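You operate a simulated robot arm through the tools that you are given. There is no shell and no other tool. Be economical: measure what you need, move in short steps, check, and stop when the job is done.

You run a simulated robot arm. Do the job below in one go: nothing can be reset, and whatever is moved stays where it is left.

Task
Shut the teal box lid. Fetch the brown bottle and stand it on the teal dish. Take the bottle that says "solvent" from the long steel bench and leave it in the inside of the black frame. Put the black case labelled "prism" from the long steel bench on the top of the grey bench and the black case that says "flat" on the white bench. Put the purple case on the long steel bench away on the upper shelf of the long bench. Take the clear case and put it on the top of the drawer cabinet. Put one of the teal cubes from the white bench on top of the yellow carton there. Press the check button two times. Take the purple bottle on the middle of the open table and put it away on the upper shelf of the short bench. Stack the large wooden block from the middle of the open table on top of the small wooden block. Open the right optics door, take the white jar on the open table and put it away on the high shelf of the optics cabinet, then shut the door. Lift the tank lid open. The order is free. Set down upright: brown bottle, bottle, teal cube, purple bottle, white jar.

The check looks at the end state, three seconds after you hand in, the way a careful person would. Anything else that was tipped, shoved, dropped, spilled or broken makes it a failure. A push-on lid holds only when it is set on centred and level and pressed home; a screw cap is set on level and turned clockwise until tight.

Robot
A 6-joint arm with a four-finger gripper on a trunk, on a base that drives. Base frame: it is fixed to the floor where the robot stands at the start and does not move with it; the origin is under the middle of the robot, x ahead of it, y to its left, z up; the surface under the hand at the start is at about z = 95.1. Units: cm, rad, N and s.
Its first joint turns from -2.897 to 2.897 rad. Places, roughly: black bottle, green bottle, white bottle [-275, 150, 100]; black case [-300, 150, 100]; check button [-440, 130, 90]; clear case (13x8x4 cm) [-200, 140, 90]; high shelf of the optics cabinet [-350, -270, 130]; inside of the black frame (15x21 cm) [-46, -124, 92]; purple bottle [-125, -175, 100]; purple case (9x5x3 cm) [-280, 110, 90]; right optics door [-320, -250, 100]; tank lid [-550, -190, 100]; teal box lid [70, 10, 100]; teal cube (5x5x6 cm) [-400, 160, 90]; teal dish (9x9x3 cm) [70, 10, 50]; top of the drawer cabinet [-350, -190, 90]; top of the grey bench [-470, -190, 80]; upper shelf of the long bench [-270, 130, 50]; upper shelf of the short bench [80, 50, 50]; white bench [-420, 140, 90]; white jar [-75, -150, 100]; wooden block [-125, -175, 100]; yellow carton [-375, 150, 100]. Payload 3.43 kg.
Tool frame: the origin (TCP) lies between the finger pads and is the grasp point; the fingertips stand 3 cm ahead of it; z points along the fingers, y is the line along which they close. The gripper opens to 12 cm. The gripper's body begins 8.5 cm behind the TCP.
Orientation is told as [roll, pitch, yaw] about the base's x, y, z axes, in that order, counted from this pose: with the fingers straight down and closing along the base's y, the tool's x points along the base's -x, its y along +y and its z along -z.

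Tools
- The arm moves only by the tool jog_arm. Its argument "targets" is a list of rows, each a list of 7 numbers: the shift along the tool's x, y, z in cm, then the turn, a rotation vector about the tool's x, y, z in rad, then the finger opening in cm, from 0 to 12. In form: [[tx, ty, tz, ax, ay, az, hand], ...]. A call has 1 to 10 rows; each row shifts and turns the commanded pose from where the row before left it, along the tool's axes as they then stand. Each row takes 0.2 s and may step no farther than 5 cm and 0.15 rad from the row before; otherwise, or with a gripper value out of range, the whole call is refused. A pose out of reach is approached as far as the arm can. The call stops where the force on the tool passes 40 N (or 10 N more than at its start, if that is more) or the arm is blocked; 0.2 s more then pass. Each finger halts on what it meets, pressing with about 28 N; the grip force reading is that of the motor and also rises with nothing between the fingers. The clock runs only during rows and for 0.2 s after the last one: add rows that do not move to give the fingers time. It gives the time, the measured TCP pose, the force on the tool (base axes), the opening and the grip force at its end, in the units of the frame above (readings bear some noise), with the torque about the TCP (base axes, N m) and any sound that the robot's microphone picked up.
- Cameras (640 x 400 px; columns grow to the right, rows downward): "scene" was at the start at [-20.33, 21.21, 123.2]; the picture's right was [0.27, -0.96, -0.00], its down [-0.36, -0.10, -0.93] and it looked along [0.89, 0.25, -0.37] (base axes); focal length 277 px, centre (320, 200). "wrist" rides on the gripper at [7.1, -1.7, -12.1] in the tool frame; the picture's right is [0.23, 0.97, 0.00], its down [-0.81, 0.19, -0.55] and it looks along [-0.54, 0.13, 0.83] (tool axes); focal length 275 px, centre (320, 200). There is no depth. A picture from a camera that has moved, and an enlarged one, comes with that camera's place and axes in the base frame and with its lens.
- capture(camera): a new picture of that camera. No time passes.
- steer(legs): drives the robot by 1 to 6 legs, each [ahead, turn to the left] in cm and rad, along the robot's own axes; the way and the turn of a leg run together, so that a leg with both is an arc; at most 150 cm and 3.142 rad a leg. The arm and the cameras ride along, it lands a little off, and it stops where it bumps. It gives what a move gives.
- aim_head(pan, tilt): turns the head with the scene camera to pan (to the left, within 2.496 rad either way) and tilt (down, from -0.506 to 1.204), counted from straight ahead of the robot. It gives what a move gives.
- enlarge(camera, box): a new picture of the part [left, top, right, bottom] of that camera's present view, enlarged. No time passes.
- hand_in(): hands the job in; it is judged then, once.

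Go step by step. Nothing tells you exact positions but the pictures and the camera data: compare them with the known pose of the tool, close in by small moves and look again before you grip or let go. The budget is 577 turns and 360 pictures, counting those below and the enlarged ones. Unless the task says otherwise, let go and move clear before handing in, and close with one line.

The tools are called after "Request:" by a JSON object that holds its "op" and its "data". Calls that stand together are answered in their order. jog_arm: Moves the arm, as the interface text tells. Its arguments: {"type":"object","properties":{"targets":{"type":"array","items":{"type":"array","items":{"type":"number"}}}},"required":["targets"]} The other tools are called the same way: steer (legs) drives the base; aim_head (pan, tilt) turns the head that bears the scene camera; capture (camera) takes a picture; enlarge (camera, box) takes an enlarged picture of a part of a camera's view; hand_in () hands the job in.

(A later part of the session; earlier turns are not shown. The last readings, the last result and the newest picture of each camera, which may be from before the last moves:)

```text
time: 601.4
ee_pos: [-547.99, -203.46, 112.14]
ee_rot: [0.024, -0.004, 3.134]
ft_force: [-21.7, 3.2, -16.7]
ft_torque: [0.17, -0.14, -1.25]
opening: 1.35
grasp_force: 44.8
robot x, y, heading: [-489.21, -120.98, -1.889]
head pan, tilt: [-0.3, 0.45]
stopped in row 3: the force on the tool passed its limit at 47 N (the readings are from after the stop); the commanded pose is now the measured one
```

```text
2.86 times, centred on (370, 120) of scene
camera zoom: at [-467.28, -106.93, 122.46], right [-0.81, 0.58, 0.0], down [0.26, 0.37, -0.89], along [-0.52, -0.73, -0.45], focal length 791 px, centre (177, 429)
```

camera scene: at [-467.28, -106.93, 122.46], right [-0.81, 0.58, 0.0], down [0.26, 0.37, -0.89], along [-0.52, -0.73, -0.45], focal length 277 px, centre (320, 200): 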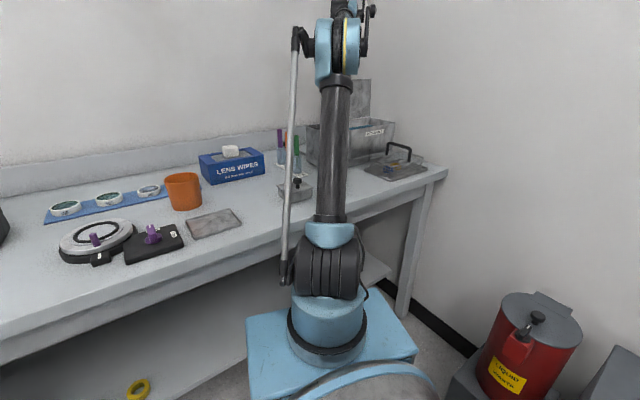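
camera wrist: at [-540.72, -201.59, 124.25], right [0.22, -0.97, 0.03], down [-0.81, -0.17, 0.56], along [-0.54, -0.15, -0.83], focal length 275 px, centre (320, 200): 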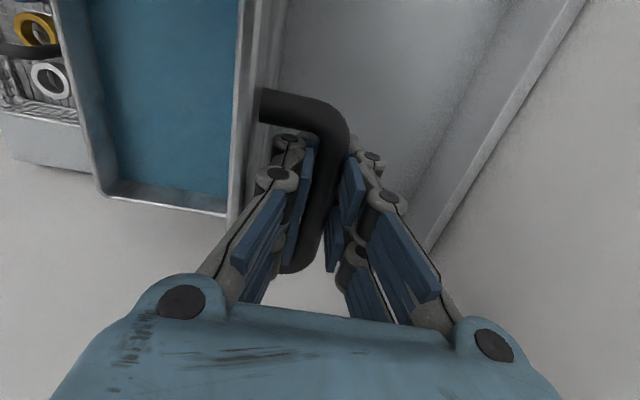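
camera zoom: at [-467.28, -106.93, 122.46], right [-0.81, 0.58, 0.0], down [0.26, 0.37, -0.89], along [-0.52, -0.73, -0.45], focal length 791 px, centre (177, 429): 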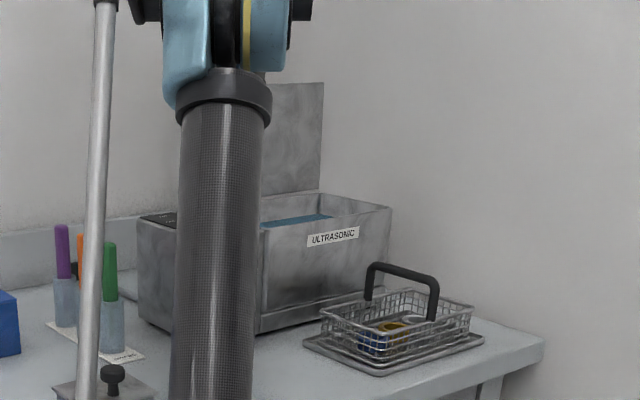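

The lid is just past upright. I'll nudge it a touch further and see whether it's against its stop.

Request:
{"op": "jog_arm", "data": {"targets": [[0, 0.7, 0.1, 0, 0, 0, 0], [0, 0.7, 0.3, 0, 0, 0, 0], [0, 0, 0, 0, 0, 0, 0]]}}

Request:
{"op": "enlarge", "data": {"camera": "scene", "box": [300, 50, 440, 190]}}

```text
time: 601.8
ee_pos: [-547.81, -202.34, 113.55]
ee_rot: [0.041, -0.013, 3.131]
ft_force: [-35.2, -9.8, 28.1]
ft_torque: [0.08, -0.13, 0.06]
opening: 1.38
grasp_force: 45.3
robot x, y, heading: [-489.39, -121.06, -1.895]
head pan, tilt: [-0.3, 0.45]
stopped in row 1: the force on the tool passed its limit at 42 N (the readings are from after the stop); the commanded pose is now the measured one
```

```text
2.86 times, centred on (370, 120) of scene
camera zoom: at [-467.2, -106.85, 122.43], right [-0.81, 0.58, 0.0], down [0.26, 0.36, -0.89], along [-0.52, -0.73, -0.45], focal length 791 px, centre (177, 429)
```

zoom: 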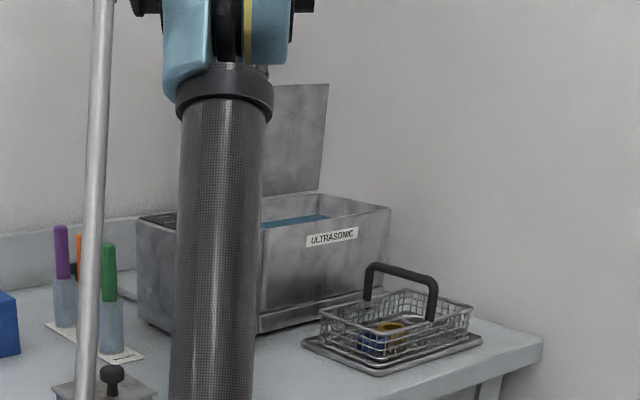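

Request:
{"op": "jog_arm", "data": {"targets": [[0.3, 0.4, 0, 0, 0, 0, 0], [0, 0.4, 0.3, 0, 0, 0, 0], [0, 0, 0, 0, 0, 0, 0]]}}

Request:
{"op": "enlarge", "data": {"camera": "scene", "box": [300, 50, 440, 190]}}

```text
time: 602.3
ee_pos: [-547.7, -201.24, 114.66]
ee_rot: [0.048, -0.023, 3.126]
ft_force: [-52.5, 0.5, 9.0]
ft_torque: [0.73, 0.27, 0.48]
opening: 1.38
grasp_force: 44.9
robot x, y, heading: [-489.18, -121.06, -1.892]
head pan, tilt: [-0.3, 0.45]
stopped in row 2: the force on the tool passed its limit at 60 N (the readings are from after the stop); the commanded pose is now the measured one
```

```text
2.86 times, centred on (370, 120) of scene
camera zoom: at [-467.33, -106.9, 122.46], right [-0.81, 0.58, 0.0], down [0.26, 0.37, -0.89], along [-0.52, -0.73, -0.45], focal length 791 px, centre (177, 429)
```

zoom: 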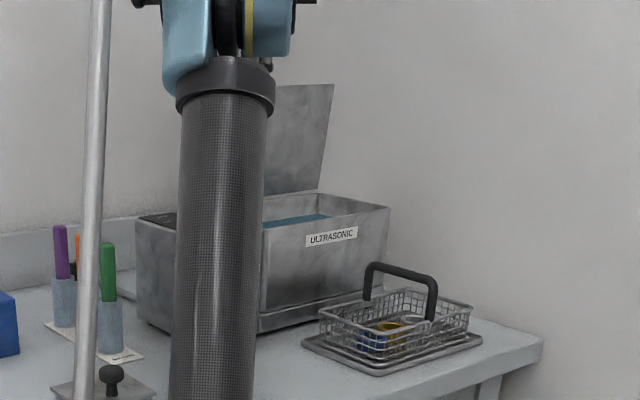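

The grip is twisting the bar. I'll loosen the fingers around it and push it back with the front finger instead.

Request:
{"op": "jog_arm", "data": {"targets": [[0, 0, 0, 0, 0, 0, 2.5], [0, 0, 0, 0, 0, 0, 3], [0, 0, 0, 0.02, 0.01, 0, 3]]}}

Request:
{"op": "jog_arm", "data": {"targets": [[0, 0.8, 0.3, -0.03, 0.01, 0, 3], [0, 0.8, 0.3, -0.03, 0, 0, 3], [0, 0.8, 0.3, 0, 0, 0, 3], [0, 0.8, 0.2, 0, 0, 0, 3], [0, 0, 0, 0, 0, 0, 3]]}}

Request:
{"op": "capture", "data": {"camera": "wrist"}}

Request:
{"op": "enlarge", "data": {"camera": "scene", "box": [300, 50, 440, 190]}}

```text
time: 603.0
ee_pos: [-547.46, -199.74, 115.89]
ee_rot: [0.053, -0.026, 3.126]
ft_force: [-59.9, 4.4, 11.7]
ft_torque: [0.91, 1.45, 0.96]
opening: 3.2
grasp_force: 2.2
robot x, y, heading: [-488.88, -120.86, -1.896]
head pan, tilt: [-0.3, 0.45]
stopped in row 3: the force on the tool passed its limit at 65 N (the readings are from after the stop); the commanded pose is now the measured one
```

```text
time: 603.4
ee_pos: [-546.65, -198.99, 116.96]
ee_rot: [0.082, -0.022, 3.125]
ft_force: [0.1, -0.6, -0.1]
ft_torque: [0.17, -0.02, -0.01]
opening: 3.0
grasp_force: 0.0
robot x, y, heading: [-488.92, -120.98, -1.894]
head pan, tilt: [-0.3, 0.45]
stopped in row 1: the force on the tool passed its limit at 73 N (the readings are from after the stop); the commanded pose is now the measured one
```

```text
106 pictures are left
camera wrist: at [-539.05, -196.43, 128.72], right [0.22, -0.97, 0.07], down [-0.8, -0.13, 0.58], along [-0.56, -0.19, -0.81], focal length 275 px, centre (320, 200)
```

wrist: 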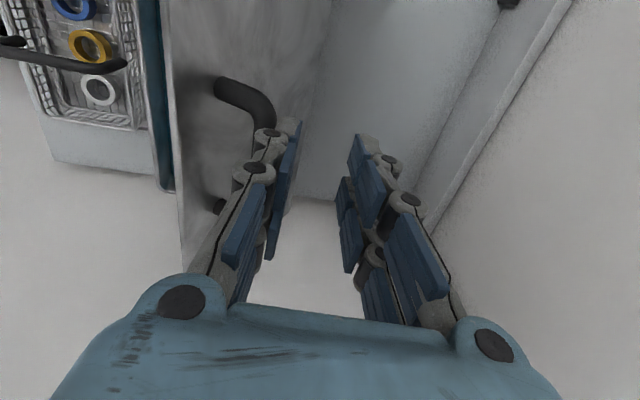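

```text
2.86 times, centred on (370, 120) of scene
camera zoom: at [-467.11, -106.9, 122.42], right [-0.81, 0.58, 0.0], down [0.26, 0.37, -0.89], along [-0.52, -0.73, -0.45], focal length 791 px, centre (177, 429)
```

zoom: 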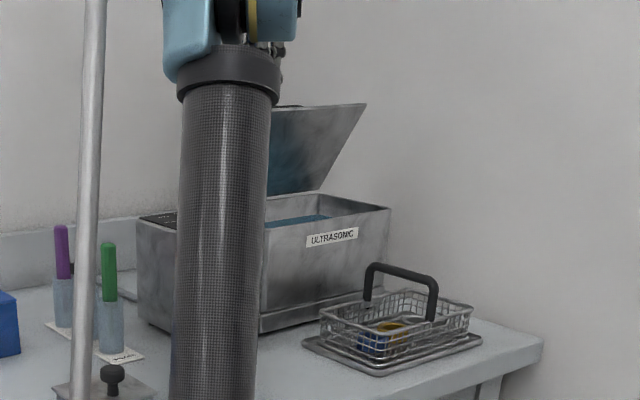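

The lid stays put at about 55° on its own, so the hinge holds by friction. I'll go round to its underside with closed fingers and push it upright.

Request:
{"op": "jog_arm", "data": {"targets": [[0, 0, -4.5, -0.08, 0, 0, 0], [0, 0, -4.5, 0, 0, 0, 0], [0, -4.5, 0, 0, 0, 0, 0], [0, -4.5, 0, 0, 0, 0, 0], [0, -4.5, 0, 0, 0, 0, 0], [0, -4.5, 0, 0, 0, 0, 0], [0, 0, 0, 0, 0, 0, 0]]}}

Request:
{"op": "capture", "data": {"camera": "wrist"}}

```text
time: 605.0
ee_pos: [-546.29, -180.07, 123.14]
ee_rot: [0.16, -0.024, 3.125]
ft_force: [0.2, 0.3, 0.2]
ft_torque: [0.01, -0.01, 0.05]
opening: 0.0
grasp_force: 28.0
robot x, y, heading: [-489.09, -121.31, -1.894]
head pan, tilt: [-0.3, 0.45]
```

```text
104 pictures are left
camera wrist: at [-538.66, -176.54, 134.55], right [0.22, -0.96, 0.15], down [-0.8, -0.09, 0.6], along [-0.56, -0.25, -0.79], focal length 275 px, centre (320, 200)
```

wrist: 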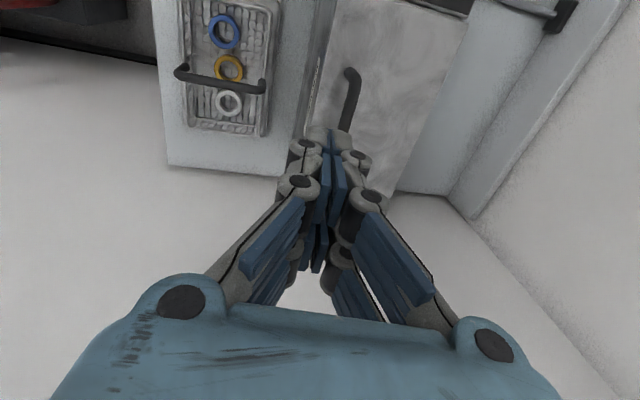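

Request:
{"op": "jog_arm", "data": {"targets": [[0, 0, 0, 0.08, 0, 0, 0], [0, 0, 0, 0.075, 0, 0, 0], [0, 0, 0, 0, 0, 0, 0]]}}

Request:
{"op": "enlarge", "data": {"camera": "scene", "box": [300, 50, 440, 190]}}

Request:
{"op": "capture", "data": {"camera": "wrist"}}

```text
time: 605.8
ee_pos: [-546.27, -180.15, 122.96]
ee_rot: [0.005, -0.026, 3.128]
ft_force: [-0.6, -0.1, -0.4]
ft_torque: [0.01, -0.01, 0.01]
opening: 0.0
grasp_force: 28.3
robot x, y, heading: [-489.09, -121.16, -1.895]
head pan, tilt: [-0.3, 0.45]
```

```text
2.86 times, centred on (370, 120) of scene
camera zoom: at [-467.12, -106.89, 122.42], right [-0.81, 0.58, 0.0], down [0.26, 0.36, -0.89], along [-0.52, -0.73, -0.45], focal length 791 px, centre (177, 429)
```

zoom: 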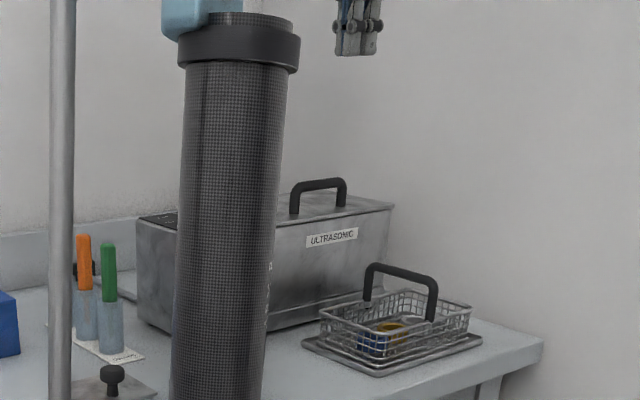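

```text
102 pictures are left
camera wrist: at [-538.74, -178.5, 134.89], right [0.21, -0.98, 0.0], down [-0.8, -0.18, 0.57], along [-0.56, -0.12, -0.82], focal length 275 px, centre (320, 200)
```

wrist: 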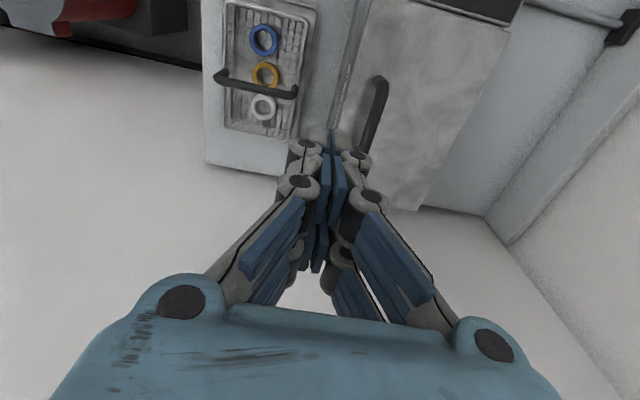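

The lid dropped shut when released short of its stop; it had in fact reached the stop at about 92°. I'll repeat the lift and release right at the stop.

Request:
{"op": "jog_arm", "data": {"targets": [[-1.1, 3.2, 2, 0, 0.03, 0, 4], [-1.1, 3.2, 2, 0, 0, 0, 4], [0, 0, 4.7, 0, 0, 0, 4], [0, 0, 4.7, 0, 0, 0, 4], [0, 0, 0, 0, 0, 0, 4]]}}

Request:
{"op": "capture", "data": {"camera": "wrist"}}

```text
time: 607.0
ee_pos: [-548.82, -186.17, 109.55]
ee_rot: [0.006, 0.007, 3.126]
ft_force: [-0.5, -0.9, 0.1]
ft_torque: [0.0, -0.01, 0.03]
opening: 3.99
grasp_force: 0.1
robot x, y, heading: [-488.98, -121.4, -1.893]
head pan, tilt: [-0.3, 0.45]
```

```text
101 pictures are left
camera wrist: at [-541.59, -184.57, 121.59], right [0.22, -0.98, 0.01], down [-0.82, -0.18, 0.55], along [-0.53, -0.12, -0.84], focal length 275 px, centre (320, 200)
```

wrist: 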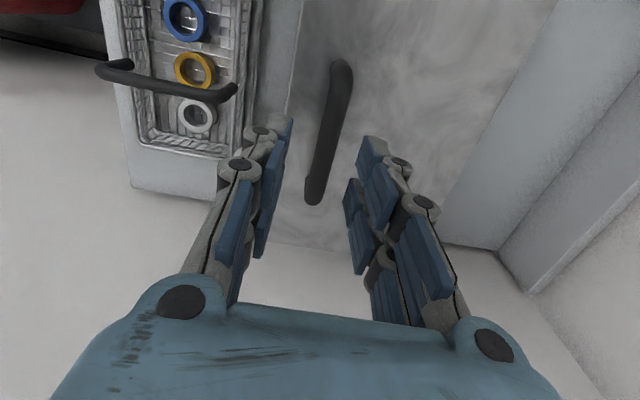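

Request:
{"op": "jog_arm", "data": {"targets": [[0, 0.5, 2.3, 0, 0, 0, 4], [0, 0, 2.2, 0, 0, 0, 4], [0, 0, 0, 0, 0, 0, 2], [0, 0, 0, 0, 0, 0, 0], [0, 0, 0, 0, 0, 0, 0]]}}

Request:
{"op": "jog_arm", "data": {"targets": [[0, 0.4, -1.6, 0, 0, 0, 0], [0, 0.6, -1.4, 0, 0, 0, 0], [0, 1.2, -1.2, 0, 0, 0, 0], [0, 1.3, -0.9, 0, 0, 0, 0], [0, 1.3, -0.8, 0, 0, 0, 0], [0, 1.3, -0.7, 0, 0, 0, 0], [0, 0, 0, 0, 0, 0, 0]]}}

```text
time: 608.2
ee_pos: [-548.01, -186.54, 105.65]
ee_rot: [0.02, 0.001, 3.132]
ft_force: [-12.5, -86.7, -20.2]
ft_torque: [-1.25, 0.79, 0.48]
opening: 1.36
grasp_force: 45.2
robot x, y, heading: [-489.23, -121.32, -1.892]
head pan, tilt: [-0.3, 0.45]
stopped in row 5: the force on the tool passed its limit at 41 N (the readings are from after the stop); the commanded pose is now the measured one
```

```text
time: 609.8
ee_pos: [-548.33, -191.37, 112.57]
ee_rot: [0.014, 0.003, 3.125]
ft_force: [-0.3, 0.2, -0.9]
ft_torque: [-0.03, 0.01, 0.04]
opening: 0.01
grasp_force: 33.4
robot x, y, heading: [-489.0, -120.97, -1.894]
head pan, tilt: [-0.3, 0.45]
```

The bar slipped from the pads. I'll regrip about 1 cm lower.

Request:
{"op": "jog_arm", "data": {"targets": [[0, 0, -3, 0, 0, 0, 4], [0, -2.3, -1, 0, 0, 0, 4], [0, -2.2, 0, 0, 0, 0, 4], [0, 0, 4, 0, 0, 0, 4], [0, 0, 3, 0, 0, 0, 4], [0, 0, 0, 0, 0, 0, 4]]}}

Request:
{"op": "capture", "data": {"camera": "wrist"}}

```text
time: 611.2
ee_pos: [-548.05, -187.38, 109.64]
ee_rot: [0.013, 0.005, 3.126]
ft_force: [-0.2, 0.4, -0.3]
ft_torque: [-0.03, -0.02, 0.0]
opening: 3.99
grasp_force: 0.0
robot x, y, heading: [-489.36, -121.15, -1.89]
head pan, tilt: [-0.3, 0.45]
```

```text
100 pictures are left
camera wrist: at [-540.82, -185.63, 121.66], right [0.21, -0.98, 0.01], down [-0.82, -0.17, 0.55], along [-0.54, -0.13, -0.83], focal length 275 px, centre (320, 200)
```

wrist: 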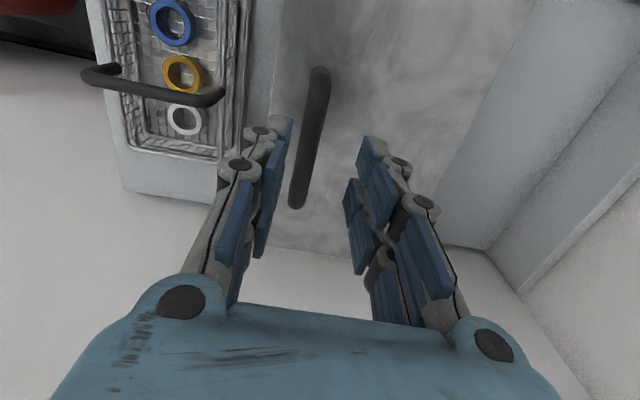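

Request:
{"op": "jog_arm", "data": {"targets": [[0, -0.75, 2.5, 0, 0, 0, 4], [0, 0, 2.6, 0, 0, 0, 4], [0, 0, 0, 0, 0, 0, 3], [0, 0, 0, 0, 0, 0, 2], [0, 0, 0, 0, 0, 0, 1], [0, 0, 0, 0, 0, 0, 0], [0, 0, 0, 0, 0, 0, 0]]}}

Request:
{"op": "capture", "data": {"camera": "wrist"}}

```text
time: 612.8
ee_pos: [-548.12, -186.57, 104.55]
ee_rot: [0.013, 0.003, 3.127]
ft_force: [-1.3, -16.5, -2.4]
ft_torque: [-0.11, 0.12, 1.37]
opening: 1.28
grasp_force: 44.4
robot x, y, heading: [-489.2, -121.06, -1.885]
head pan, tilt: [-0.3, 0.45]
```

```text
99 pictures are left
camera wrist: at [-540.83, -184.88, 116.69], right [0.22, -0.98, 0.01], down [-0.82, -0.17, 0.55], along [-0.54, -0.13, -0.83], focal length 275 px, centre (320, 200)
```

wrist: 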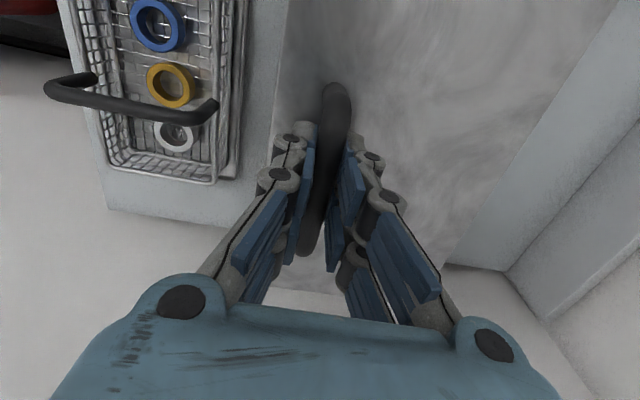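

Request:
{"op": "jog_arm", "data": {"targets": [[0, 0.5, -1.5, 0, 0, 0, 0], [0, 0.6, -1.4, 0, 0, 0, 0], [0, 0.7, -1.2, 0, 0, 0, 0], [0, 1.2, -0.9, 0, 0, 0, 0], [0, 0, 0, 0, 0, 0, 0]]}}

```text
time: 614.0
ee_pos: [-548.24, -189.26, 109.66]
ee_rot: [0.013, 0.001, 3.125]
ft_force: [5.9, 2.2, -1.8]
ft_torque: [0.13, -0.46, 0.82]
opening: 1.3
grasp_force: 45.0
robot x, y, heading: [-488.93, -121.03, -1.891]
head pan, tilt: [-0.3, 0.45]
```

Low forces and still gripped. I'll continue.

Request:
{"op": "jog_arm", "data": {"targets": [[0, 1.2, -0.9, 0, 0, 0, 0], [0, 1.3, -0.8, 0, 0, 0, 0], [0, 1.4, -0.6, 0, 0, 0, 0], [0, 1.4, -0.4, 0, 0, 0, 0], [0, 0, 0, 0, 0, 0, 0]]}}

Request:
{"op": "jog_arm", "data": {"targets": [[0, 1.4, -0.2, 0, 0, 0, 0], [0, 1.4, 0, 0, 0, 0, 0], [0, 1.4, 0.2, 0, 0, 0, 0], [0, 1.4, 0.4, 0, 0, 0, 0], [0, 0, 0, 0, 0, 0, 0]]}}

Request:
{"op": "capture", "data": {"camera": "wrist"}}

Request:
{"op": "enlarge", "data": {"camera": "scene", "box": [300, 50, 440, 190]}}

```text
time: 615.2
ee_pos: [-548.29, -194.82, 112.29]
ee_rot: [0.017, 0.001, 3.125]
ft_force: [3.0, -1.9, -10.7]
ft_torque: [0.09, 1.07, -0.11]
opening: 1.4
grasp_force: 44.3
robot x, y, heading: [-489.1, -121.17, -1.894]
head pan, tilt: [-0.3, 0.45]
```

```text
time: 616.4
ee_pos: [-548.2, -200.25, 112.14]
ee_rot: [0.016, 0.003, 3.125]
ft_force: [2.8, -2.3, 22.8]
ft_torque: [0.0, -0.15, -0.18]
opening: 1.25
grasp_force: 42.5
robot x, y, heading: [-489.09, -121.16, -1.892]
head pan, tilt: [-0.3, 0.45]
```

```text
98 pictures are left
camera wrist: at [-540.96, -198.61, 124.28], right [0.21, -0.98, 0.02], down [-0.82, -0.17, 0.55], along [-0.54, -0.13, -0.83], focal length 275 px, centre (320, 200)
```

wrist: 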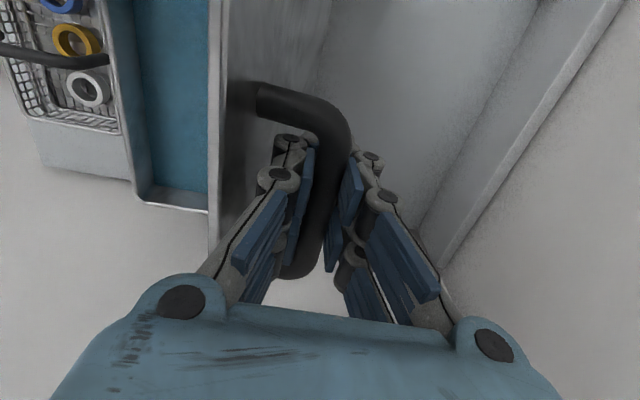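

```text
2.86 times, centred on (370, 120) of scene
camera zoom: at [-467.06, -106.83, 122.4], right [-0.81, 0.58, 0.0], down [0.26, 0.36, -0.9], along [-0.52, -0.73, -0.45], focal length 791 px, centre (177, 429)
```

zoom: 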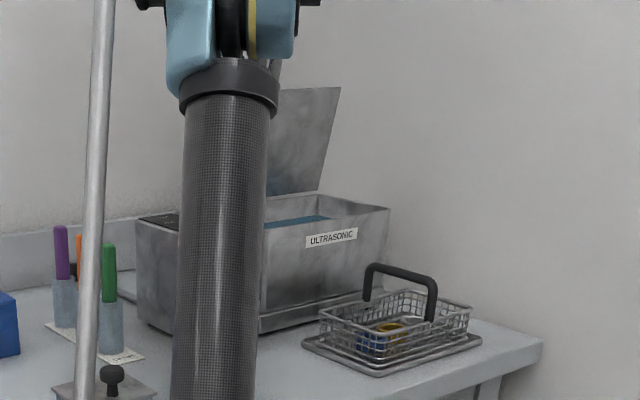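

Request:
{"op": "jog_arm", "data": {"targets": [[0, 1.2, -0.4, 0, 0, 0, 0], [0, 1.1, 0, 0, 0, 0, 0], [0, 1.0, 0.2, 0, 0, 0, 0], [0, 0, 0, 0, 0, 0, 0]]}}

Request:
{"op": "enlarge", "data": {"camera": "scene", "box": [300, 50, 440, 190]}}

```text
time: 617.0
ee_pos: [-548.14, -200.9, 113.71]
ee_rot: [0.025, -0.002, 3.123]
ft_force: [-28.7, -7.6, 40.5]
ft_torque: [0.18, -0.23, -0.41]
opening: 1.22
grasp_force: 43.1
robot x, y, heading: [-489.28, -121.11, -1.892]
head pan, tilt: [-0.3, 0.45]
stopped in row 3: the force on the tool passed its limit at 46 N (the readings are from after the stop); the commanded pose is now the measured one
```

```text
2.86 times, centred on (370, 120) of scene
camera zoom: at [-467.18, -106.89, 122.43], right [-0.81, 0.58, 0.0], down [0.26, 0.36, -0.89], along [-0.52, -0.73, -0.45], focal length 791 px, centre (177, 429)
```

zoom: 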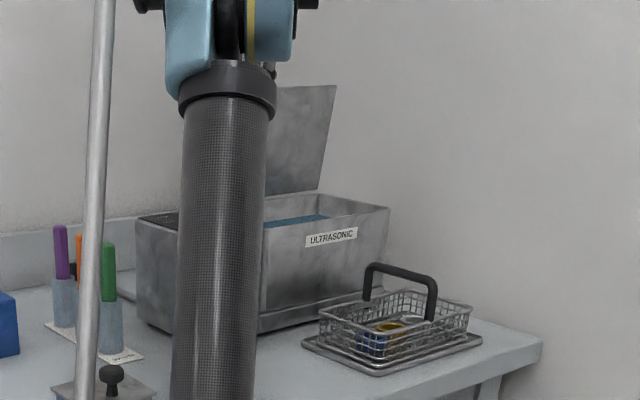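

Request:
{"op": "jog_arm", "data": {"targets": [[0, 0, 0, 0, 0, 0, 2.2], [0, 0, 0, 0, 0, 0, 2.4]]}}

Request:
{"op": "capture", "data": {"camera": "wrist"}}

```text
time: 617.6
ee_pos: [-548.01, -201.17, 113.5]
ee_rot: [0.023, -0.001, 3.125]
ft_force: [0.3, 0.5, 0.3]
ft_torque: [0.01, 0.04, 0.0]
opening: 2.41
grasp_force: 0.2
robot x, y, heading: [-489.25, -121.0, -1.894]
head pan, tilt: [-0.3, 0.45]
```

```text
95 pictures are left
camera wrist: at [-540.63, -199.31, 125.66], right [0.21, -0.98, 0.02], down [-0.81, -0.16, 0.56], along [-0.54, -0.14, -0.83], focal length 275 px, centre (320, 200)
```

wrist: 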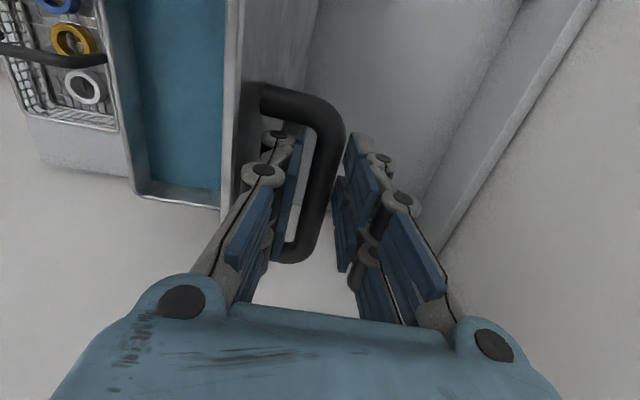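

Loosened with no force, and the bar is still between the fingers. Now I'll push it back gently.

Request:
{"op": "jog_arm", "data": {"targets": [[0, 0.3, 0.7, 0, 0, 0, 2.4], [0, 0.8, 0.2, 0, 0, 0, 2.4], [0, 0.8, 0.2, 0, 0, 0, 2.4], [0, 0.8, 0.2, 0, 0, 0, 2.4], [0, 0, 0, 0, 0, 0, 2.4]]}}

Request:
{"op": "capture", "data": {"camera": "wrist"}}

Request:
{"op": "enlarge", "data": {"camera": "scene", "box": [300, 50, 440, 190]}}

```text
time: 618.8
ee_pos: [-547.99, -203.97, 112.42]
ee_rot: [0.024, 0.0, 3.124]
ft_force: [0.1, 0.2, 0.0]
ft_torque: [-0.01, 0.01, 0.01]
opening: 2.4
grasp_force: 0.1
robot x, y, heading: [-489.04, -121.25, -1.892]
head pan, tilt: [-0.3, 0.45]
```

```text
94 pictures are left
camera wrist: at [-540.73, -202.18, 124.49], right [0.21, -0.98, 0.02], down [-0.81, -0.16, 0.56], along [-0.54, -0.14, -0.83], focal length 275 px, centre (320, 200)
```

wrist: 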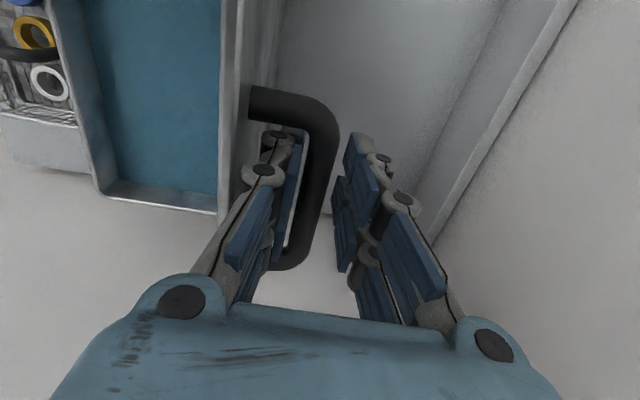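

```text
2.86 times, centred on (370, 120) of scene
camera zoom: at [-467.12, -106.89, 122.42], right [-0.81, 0.58, 0.0], down [0.26, 0.36, -0.89], along [-0.52, -0.73, -0.45], focal length 791 px, centre (177, 429)
```

zoom: 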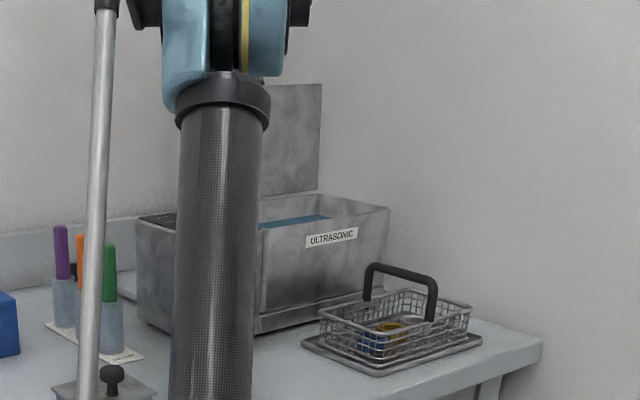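

Smooth now, and the lid is past upright. I'll push on until it meets its stop.

Request:
{"op": "jog_arm", "data": {"targets": [[0, 0.7, 0.3, 0, 0, 0, 2.4], [0, 0.7, 0.3, 0, 0, 0, 2.4], [0, 0.7, 0.3, 0, 0, 0, 2.4], [0, 0.6, 0.3, 0, 0, 0, 2.4], [0, 0, 0, 0, 0, 0, 2.4]]}}

Request:
{"op": "enlarge", "data": {"camera": "scene", "box": [300, 50, 440, 190]}}

Request:
{"op": "capture", "data": {"camera": "wrist"}}

```text
time: 619.9
ee_pos: [-547.74, -205.0, 112.56]
ee_rot: [0.035, -0.006, 3.121]
ft_force: [-0.7, -3.2, -1.4]
ft_torque: [0.25, -0.06, 0.03]
opening: 2.44
grasp_force: 0.0
robot x, y, heading: [-488.95, -121.03, -1.892]
head pan, tilt: [-0.3, 0.45]
stopped in row 5: the force on the tool passed its limit at 45 N (the readings are from after the stop); the commanded pose is now the measured one
```

```text
2.86 times, centred on (370, 120) of scene
camera zoom: at [-467.15, -106.96, 122.44], right [-0.81, 0.58, 0.0], down [0.26, 0.37, -0.89], along [-0.52, -0.72, -0.45], focal length 791 px, centre (177, 429)
```

zoom: 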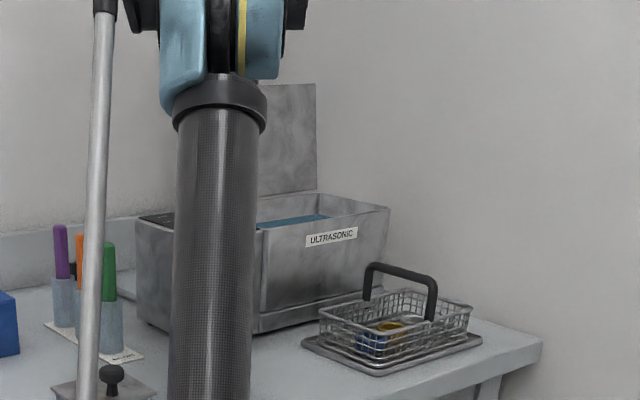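

```text
91 pictures are left
camera wrist: at [-540.36, -203.18, 124.61], right [0.21, -0.98, 0.03], down [-0.81, -0.16, 0.56], along [-0.55, -0.14, -0.83], focal length 275 px, centre (320, 200)
```

wrist: 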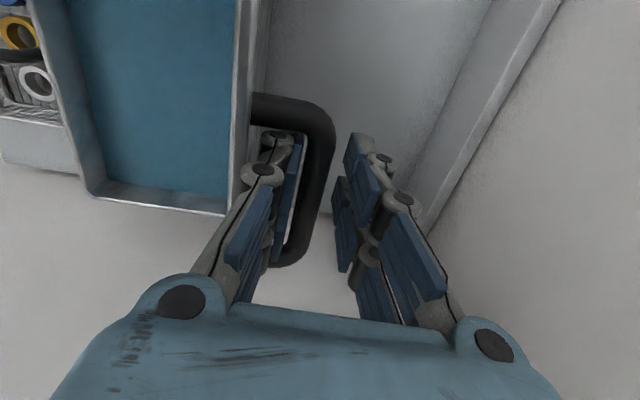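

It rests against its stop at about 100°. I'll raise the hand straight out.

Request:
{"op": "jog_arm", "data": {"targets": [[0, 0, -1.5, 0, 0, 0, 2.6], [0, 0, -3, 0, 0, 0, 2.6], [0, 0, -4, 0, 0, 0, 2.6], [0, 0, 0, 0, 0, 0, 2.6]]}}

Request:
{"op": "capture", "data": {"camera": "wrist"}}

Request:
{"op": "enlarge", "data": {"camera": "scene", "box": [300, 50, 440, 190]}}

```text
time: 620.9
ee_pos: [-547.64, -204.96, 121.14]
ee_rot: [0.037, -0.005, 3.123]
ft_force: [-0.2, 0.0, -0.2]
ft_torque: [-0.05, -0.01, 0.04]
opening: 2.59
grasp_force: 0.1
robot x, y, heading: [-489.22, -121.3, -1.894]
head pan, tilt: [-0.3, 0.45]
```

```text
90 pictures are left
camera wrist: at [-540.26, -202.96, 133.17], right [0.21, -0.98, 0.03], down [-0.81, -0.16, 0.56], along [-0.55, -0.15, -0.83], focal length 275 px, centre (320, 200)
```

wrist: 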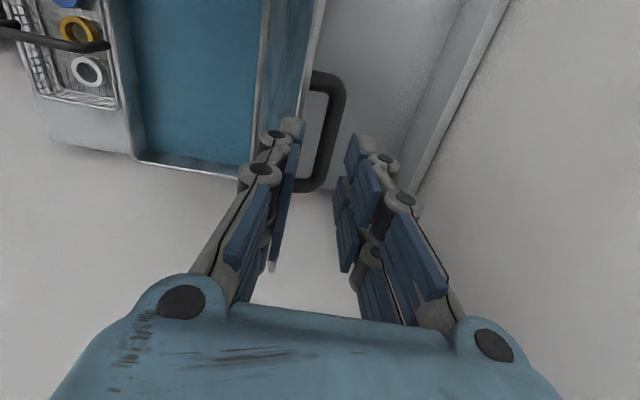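

```text
2.86 times, centred on (370, 120) of scene
camera zoom: at [-467.12, -106.89, 122.42], right [-0.81, 0.58, 0.0], down [0.26, 0.36, -0.89], along [-0.52, -0.73, -0.45], focal length 791 px, centre (177, 429)
```

zoom: 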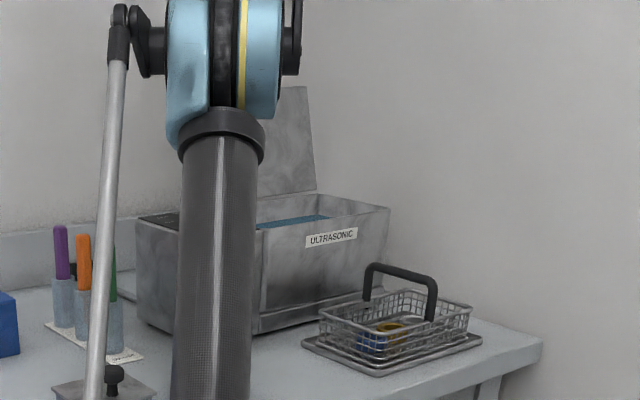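

The tank lid stays open on its own. I'll retract the arm and drive back to the long bench for the SOLVENT bottle.

Request:
{"op": "jog_arm", "data": {"targets": [[0, 0, -4.5, -0.02, 0, 0, 4], [3.5, -3.2, 0, 0, 0, 0, 4], [3.5, -3.2, 0, 0, 0, 0, 4], [3.5, -3.2, 0, 0, 0, 0, 4], [3.5, -3.2, 0, 0, 0, -0.1, 4], [3.5, -3.2, 0, 0, 0, -0.14, 4], [3.5, -3.2, 0, 0, 0, -0.14, 4], [3.5, -3.2, 0, 0, 0, -0.14, 4], [3.5, -3.2, 0, 0, 0, -0.14, 4], [3.5, -3.2, 0, 0, 0, -0.14, 4]]}}

Request:
{"op": "capture", "data": {"camera": "scene"}}

```text
time: 623.1
ee_pos: [-522.39, -170.91, 122.02]
ee_rot: [0.035, -0.041, -2.36]
ft_force: [-0.9, -1.0, 0.0]
ft_torque: [0.04, -0.05, 0.01]
opening: 4.0
grasp_force: 0.1
out of reach, approached as far as the arm can: row 1
robot x, y, heading: [-489.22, -121.19, -1.891]
head pan, tilt: [-0.3, 0.45]
```

```text
88 pictures are left
camera scene: at [-467.15, -106.91, 122.42], right [-0.81, 0.58, 0.0], down [0.26, 0.36, -0.89], along [-0.52, -0.73, -0.45], focal length 277 px, centre (320, 200)
```

scene: 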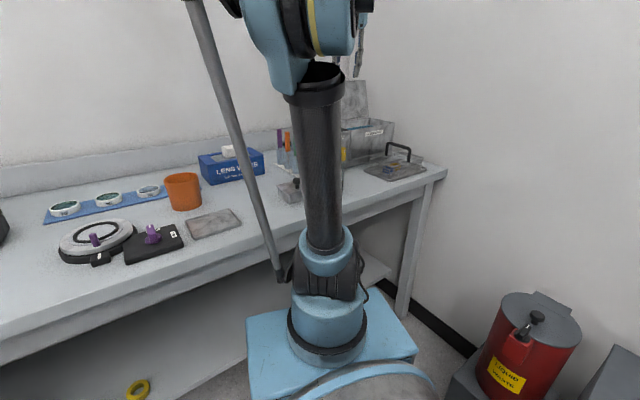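

Request:
{"op": "steer", "data": {"legs": [[-40, 0], [0, 2.425], [150, 0], [90, 0], [0, 1.037]]}}

Request:
{"op": "aim_head", "data": {"pan": 0, "tilt": 0.5}}

Request:
{"op": "capture", "data": {"camera": "wrist"}}

```text
time: 646.8
ee_pos: [-253.06, 97.25, 122.01]
ee_rot: [0.031, -0.041, 1.105]
ft_force: [0.0, 0.2, 0.2]
ft_torque: [0.0, 0.01, -0.01]
opening: 3.99
grasp_force: 0.1
robot x, y, heading: [-267.85, 40.02, 1.578]
head pan, tilt: [-0.3, 0.45]
```

```text
time: 647.6
ee_pos: [-253.11, 95.71, 122.71]
ee_rot: [0.039, -0.054, 1.105]
ft_force: [-0.6, -0.5, 0.2]
ft_torque: [-0.01, 0.0, 0.02]
opening: 4.01
grasp_force: 0.1
robot x, y, heading: [-267.51, 39.29, 1.575]
head pan, tilt: [0.0, 0.499]
```

```text
87 pictures are left
camera wrist: at [-254.49, 87.79, 134.29], right [-0.97, 0.23, 0.03], down [0.2, 0.77, 0.6], along [0.12, 0.59, -0.8], focal length 275 px, centre (320, 200)
```

wrist: 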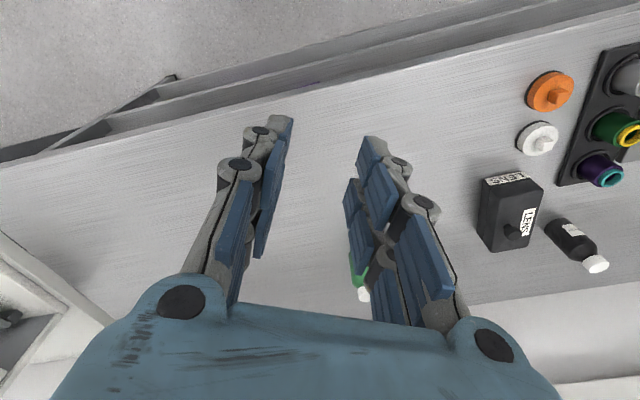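

Request:
{"op": "jog_arm", "data": {"targets": [[0, 0, 0, 0.039, 0.054, -0.1, 8], [0, 0, 0, 0, 0, -0.14, 8], [0, 0, 0, 0, 0, -0.14, 8], [0, 0, 0, 0, 0, -0.086, 8], [-4.5, 2, 0, 0, 0, 0, 8], [-4.5, 2, 0, 0, 0, 0, 8], [-4.5, 2, 0, 0, 0, 0, 8], [-4.5, 2, 0, 0, 0, 0, 8], [-4.5, 2, 0, 0, 0, 0, 8], [-4.5, 2, 0, 0, 0, 0, 8]]}}

Request:
{"op": "capture", "data": {"camera": "wrist"}}

```text
time: 649.8
ee_pos: [-265.19, 122.63, 122.73]
ee_rot: [-0.006, 0.0, 1.571]
ft_force: [0.3, -1.5, 1.3]
ft_torque: [0.12, 0.01, -0.04]
opening: 8.0
grasp_force: 0.0
robot x, y, heading: [-267.7, 39.36, 1.575]
head pan, tilt: [0.0, 0.499]
```

```text
86 pictures are left
camera wrist: at [-263.26, 115.54, 134.8], right [-0.97, -0.23, 0.0], down [-0.19, 0.81, 0.55], along [-0.13, 0.54, -0.83], focal length 275 px, centre (320, 200)
```

wrist: 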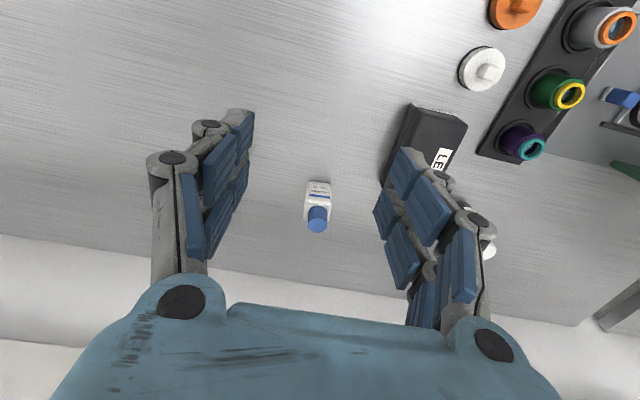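

Request:
{"op": "enlarge", "data": {"camera": "wrist", "box": [280, 160, 360, 240]}}

```text
5.00 times, centred on (320, 200) of wrist
camera zoom: at [-263.26, 115.54, 134.8], right [-0.97, -0.23, 0.0], down [-0.19, 0.81, 0.55], along [-0.13, 0.54, -0.83], focal length 1376 px, centre (320, 200)
```

zoom: 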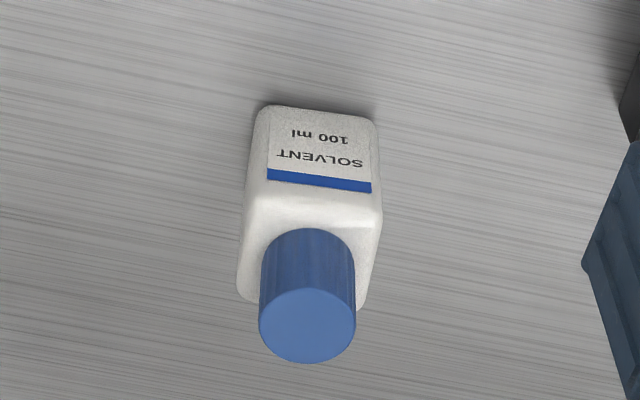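

SOLVENT has a 4.4 cm square body centred at (-269.4,143.2) and its cap top at z≈100. I'll take it from above.

Request:
{"op": "jog_arm", "data": {"targets": [[-4.2, 0.85, 1, 0, 0, 0, 8], [-4.2, 0.85, 1, 0, 0, 0, 8], [-4.2, 0.85, 1, 0, 0, 0, 8], [-4, 0.85, 1, 0, 0, 0, 8], [-4, 0.85, 1, 0, 0, 0, 8], [0, 0, 4.5, 0, 0, 0, 8], [0, 0, 4.5, 0, 0, 0, 8], [0, 0, 0, 0, 0, 0, 8]]}}

Request:
{"op": "capture", "data": {"camera": "wrist"}}

```text
time: 651.6
ee_pos: [-269.25, 143.04, 109.12]
ee_rot: [-0.004, 0.0, 1.573]
ft_force: [-0.1, -0.3, 0.0]
ft_torque: [-0.02, -0.02, -0.01]
opening: 7.99
grasp_force: 0.0
robot x, y, heading: [-267.39, 39.51, 1.574]
head pan, tilt: [0.0, 0.499]
```

```text
84 pictures are left
camera wrist: at [-267.45, 136.06, 121.21], right [-0.97, -0.23, 0.0], down [-0.19, 0.81, 0.55], along [-0.13, 0.54, -0.83], focal length 275 px, centre (320, 200)
```

wrist: 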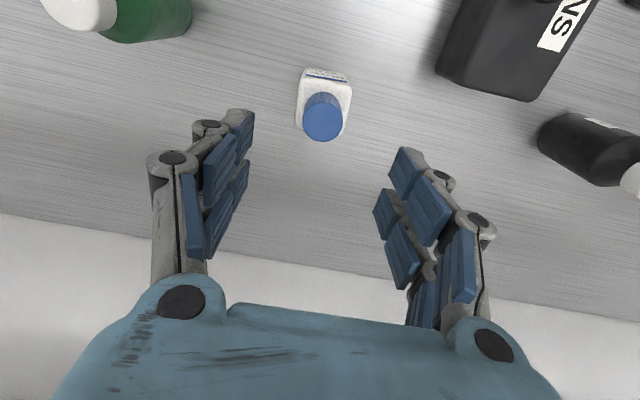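

Request:
{"op": "jog_arm", "data": {"targets": [[0.6, 0, 4.8, 0, 0, 0, 8], [0, 0, 4.8, 0, 0, 0, 8], [0, 0, 4.7, 0, 0, 0, 8], [0, 0, 0, 0, 0, 0, 8]]}}

Request:
{"op": "capture", "data": {"camera": "wrist"}}

```text
time: 652.6
ee_pos: [-269.56, 142.78, 94.39]
ee_rot: [-0.003, -0.001, 1.574]
ft_force: [0.0, -1.0, -0.1]
ft_torque: [0.0, 0.02, -0.03]
opening: 7.98
grasp_force: 0.0
robot x, y, heading: [-268.03, 39.87, 1.573]
head pan, tilt: [0.0, 0.499]
```

```text
83 pictures are left
camera wrist: at [-267.79, 135.69, 106.49], right [-0.97, -0.23, 0.0], down [-0.19, 0.81, 0.55], along [-0.13, 0.54, -0.83], focal length 275 px, centre (320, 200)
```

wrist: 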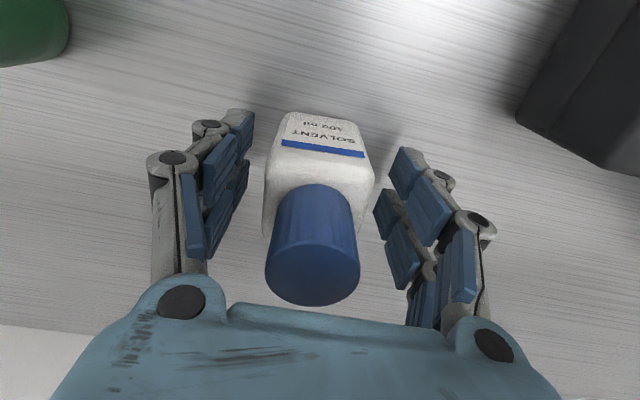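

Request:
{"op": "jog_arm", "data": {"targets": [[0, 0, 0, 0, 0, 0, 6], [0, 0, 0, 0, 0, 0, 4], [0, 0, 0, 0, 0, 0, 3], [0, 0, 0, 0, 0, 0, 3]]}}

Request:
{"op": "jog_arm", "data": {"targets": [[0, 0, -4, 0, 0, 0, 3], [0, 0, -4.8, 0, 0, 0, 3], [0, 0, -4.8, 0, 0, 0, 3], [0, 0, -4.8, 0, 0, 0, 3], [0, 0, -4.8, 0, 0, 0, 3], [0, 0, 0, 0, 0, 0, 3]]}}

Request:
{"op": "capture", "data": {"camera": "wrist"}}

```text
time: 653.6
ee_pos: [-269.6, 142.86, 94.43]
ee_rot: [-0.004, 0.001, 1.572]
ft_force: [0.3, -0.2, -0.1]
ft_torque: [0.04, -0.05, 0.02]
opening: 4.55
grasp_force: 28.4
robot x, y, heading: [-267.81, 39.58, 1.571]
head pan, tilt: [0.0, 0.499]
```

```text
time: 655.0
ee_pos: [-269.08, 142.69, 117.61]
ee_rot: [-0.004, 0.002, 1.574]
ft_force: [0.1, 0.9, -1.0]
ft_torque: [-0.01, 0.01, 0.02]
opening: 4.54
grasp_force: 27.9
robot x, y, heading: [-267.63, 39.55, 1.57]
head pan, tilt: [0.0, 0.499]
```

```text
82 pictures are left
camera wrist: at [-267.2, 135.62, 129.66], right [-0.97, -0.23, 0.0], down [-0.19, 0.81, 0.55], along [-0.13, 0.54, -0.83], focal length 275 px, centre (320, 200)
```

wrist: 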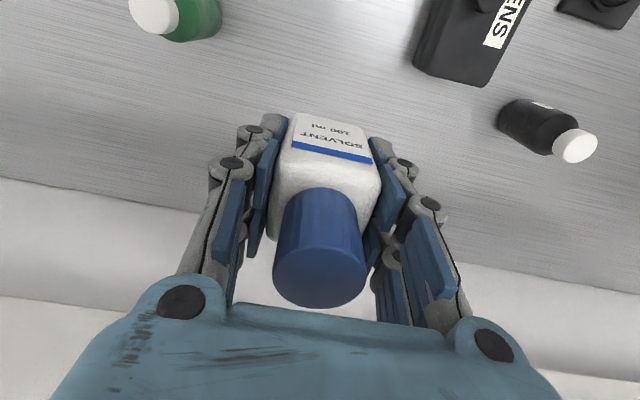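

Request:
{"op": "jog_arm", "data": {"targets": [[4.9, 0, 0, 0, 0, 0, 3], [4.9, 0, 0, 0, 0, 0, 3], [4.9, 0, 0, 0, 0, 0, 3], [4.9, 0, 0, 0, 0, 0, 3], [4.9, 0, 0, 0, 0, 0, 3], [4.9, 0, 0, 0, 0, 0, 3], [4.9, 0, 0, 0, 0, 0, 3], [4.9, 0, -1, 0, 0, 0, 3]]}}

Request:
{"op": "steer", "data": {"legs": [[-22, 0], [0, -1.747], [150, 0], [72, 0], [0, -1.394], [40, 0]]}}

Request:
{"op": "capture", "data": {"camera": "wrist"}}

Request:
{"op": "capture", "data": {"camera": "scene"}}

```text
time: 656.8
ee_pos: [-269.1, 103.21, 118.65]
ee_rot: [-0.003, 0.001, 1.572]
ft_force: [0.4, 0.9, -1.5]
ft_torque: [-0.06, 0.03, -0.02]
opening: 4.56
grasp_force: 28.1
robot x, y, heading: [-267.94, 39.88, 1.573]
head pan, tilt: [0.0, 0.499]
```

```text
time: 680.0
ee_pos: [-56.06, -134.52, 118.6]
ee_rot: [-0.002, 0.001, -1.6]
ft_force: [-1.0, 0.3, -0.9]
ft_torque: [-0.01, -0.01, -0.01]
opening: 4.55
grasp_force: 28.0
robot x, y, heading: [-55.35, -70.75, -1.599]
head pan, tilt: [0.0, 0.499]
```

```text
81 pictures are left
camera wrist: at [-57.22, -127.44, 130.87], right [0.98, 0.2, 0.0], down [0.17, -0.82, 0.55], along [0.11, -0.54, -0.83], focal length 275 px, centre (320, 200)
```

wrist: 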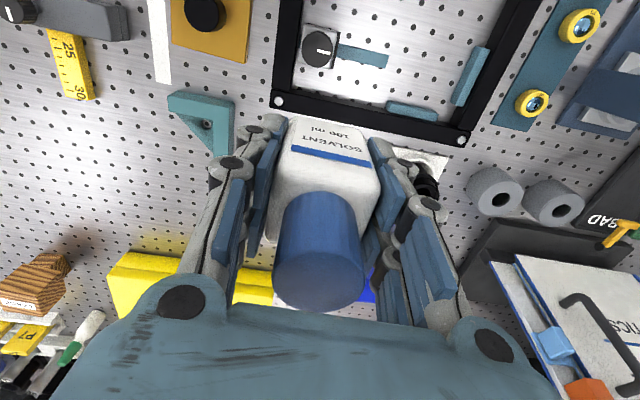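

```text
80 pictures are left
camera scene: at [-35.75, -51.24, 121.96], right [-1.0, 0.03, 0.0], down [0.01, 0.49, -0.87], along [-0.02, -0.87, -0.49], focal length 277 px, centre (320, 200)
```

scene: 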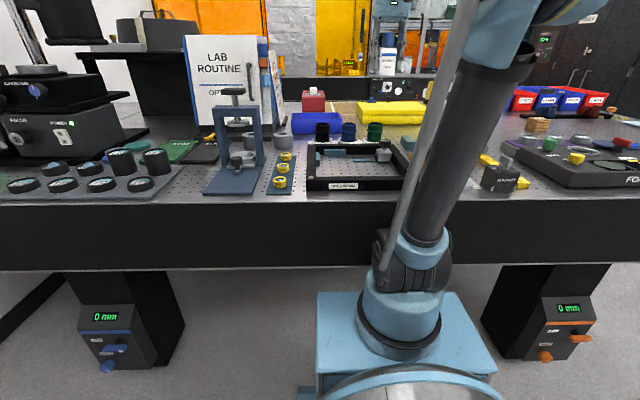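

Request:
{"op": "enlarge", "data": {"camera": "scene", "box": [290, 115, 430, 205]}}

Request:
{"op": "enlarge", "data": {"camera": "wrist", "box": [260, 0, 520, 150]}}

```text
4.44 times, centred on (360, 160) of scene
camera zoom: at [-35.75, -51.24, 121.96], right [-1.0, 0.03, 0.0], down [0.01, 0.49, -0.87], along [-0.02, -0.87, -0.49], focal length 1231 px, centre (142, 378)
```

zoom: 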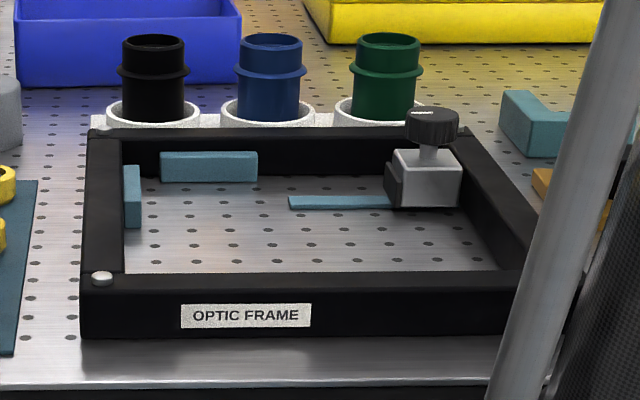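

```text
2.46 times, centred on (390, 75) of wrist
camera zoom: at [-57.22, -127.44, 130.87], right [0.98, 0.2, 0.0], down [0.17, -0.82, 0.55], along [0.11, -0.54, -0.83], focal length 678 px, centre (148, 508)
```

zoom: 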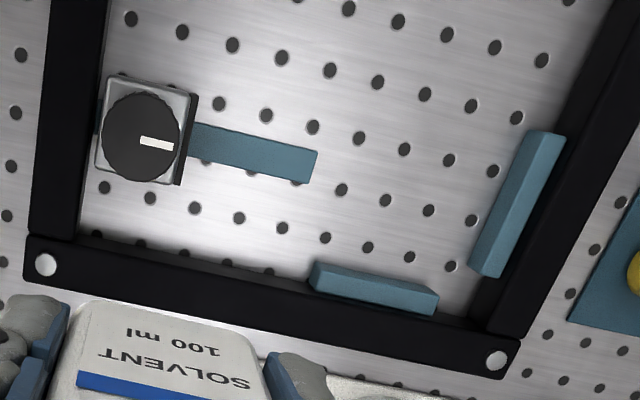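

The frame's front half is free. The target is about (-45.5,-123.5), but that is too close to the arm column, so I'll back the robot 12 cm and then shift the hand.

Request:
{"op": "steer", "data": {"legs": [[-12, 0]]}}

Request:
{"op": "jog_arm", "data": {"targets": [[0.2, 3.5, 0, 0, 0, 0, 3], [0.2, 3.5, 0, 0, 0, 0, 3], [0, 3.3, 0, 0, 0, 0, 3], [0, 0, 4, 0, 0, 0, 3], [0, 0, 4, 0, 0, 0, 3], [0, 0, 0, 0, 0, 0, 3]]}}

Request:
{"op": "capture", "data": {"camera": "wrist"}}

Request:
{"op": "enlarge", "data": {"camera": "scene", "box": [280, 85, 440, 205]}}

```text
time: 681.2
ee_pos: [-55.59, -121.31, 119.59]
ee_rot: [-0.003, -0.013, -1.601]
ft_force: [0.7, 0.3, -0.8]
ft_torque: [-0.03, 0.0, 0.01]
opening: 4.54
grasp_force: 27.8
robot x, y, heading: [-55.25, -59.23, -1.597]
head pan, tilt: [0.0, 0.499]
```

```text
time: 682.6
ee_pos: [-45.25, -120.18, 112.04]
ee_rot: [-0.002, -0.025, -1.601]
ft_force: [0.7, -0.4, -1.2]
ft_torque: [-0.01, 0.01, 0.02]
opening: 4.57
grasp_force: 27.9
robot x, y, heading: [-54.85, -59.47, -1.595]
head pan, tilt: [0.0, 0.499]
```

```text
77 pictures are left
camera wrist: at [-46.59, -112.62, 124.05], right [0.98, 0.2, -0.01], down [0.17, -0.8, 0.57], along [0.11, -0.56, -0.82], focal length 275 px, centre (320, 200)
```

wrist: 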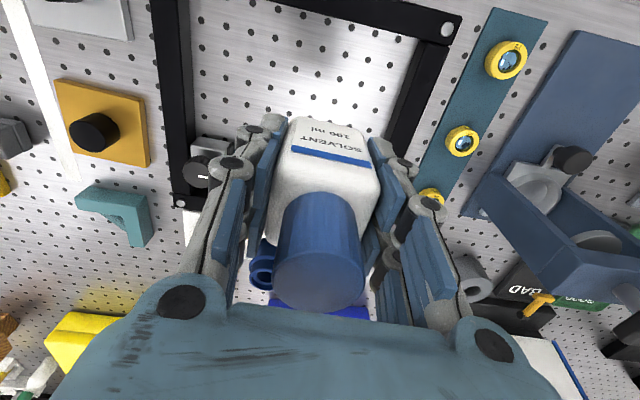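

```text
3.33 times, centred on (360, 145) of scene
camera zoom: at [-35.44, -39.55, 121.96], right [-1.0, 0.03, 0.0], down [0.01, 0.49, -0.87], along [-0.02, -0.87, -0.49], focal length 923 px, centre (187, 383)
```

zoom: 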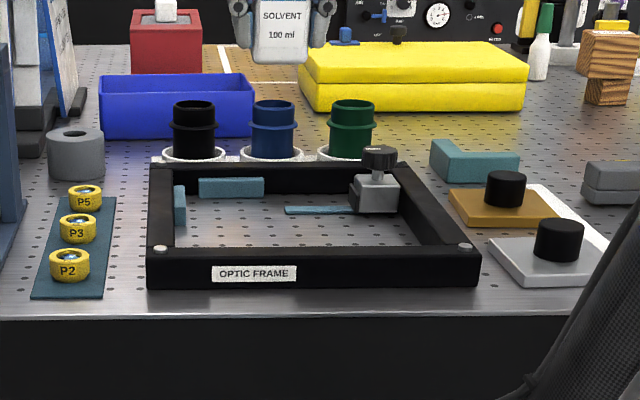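

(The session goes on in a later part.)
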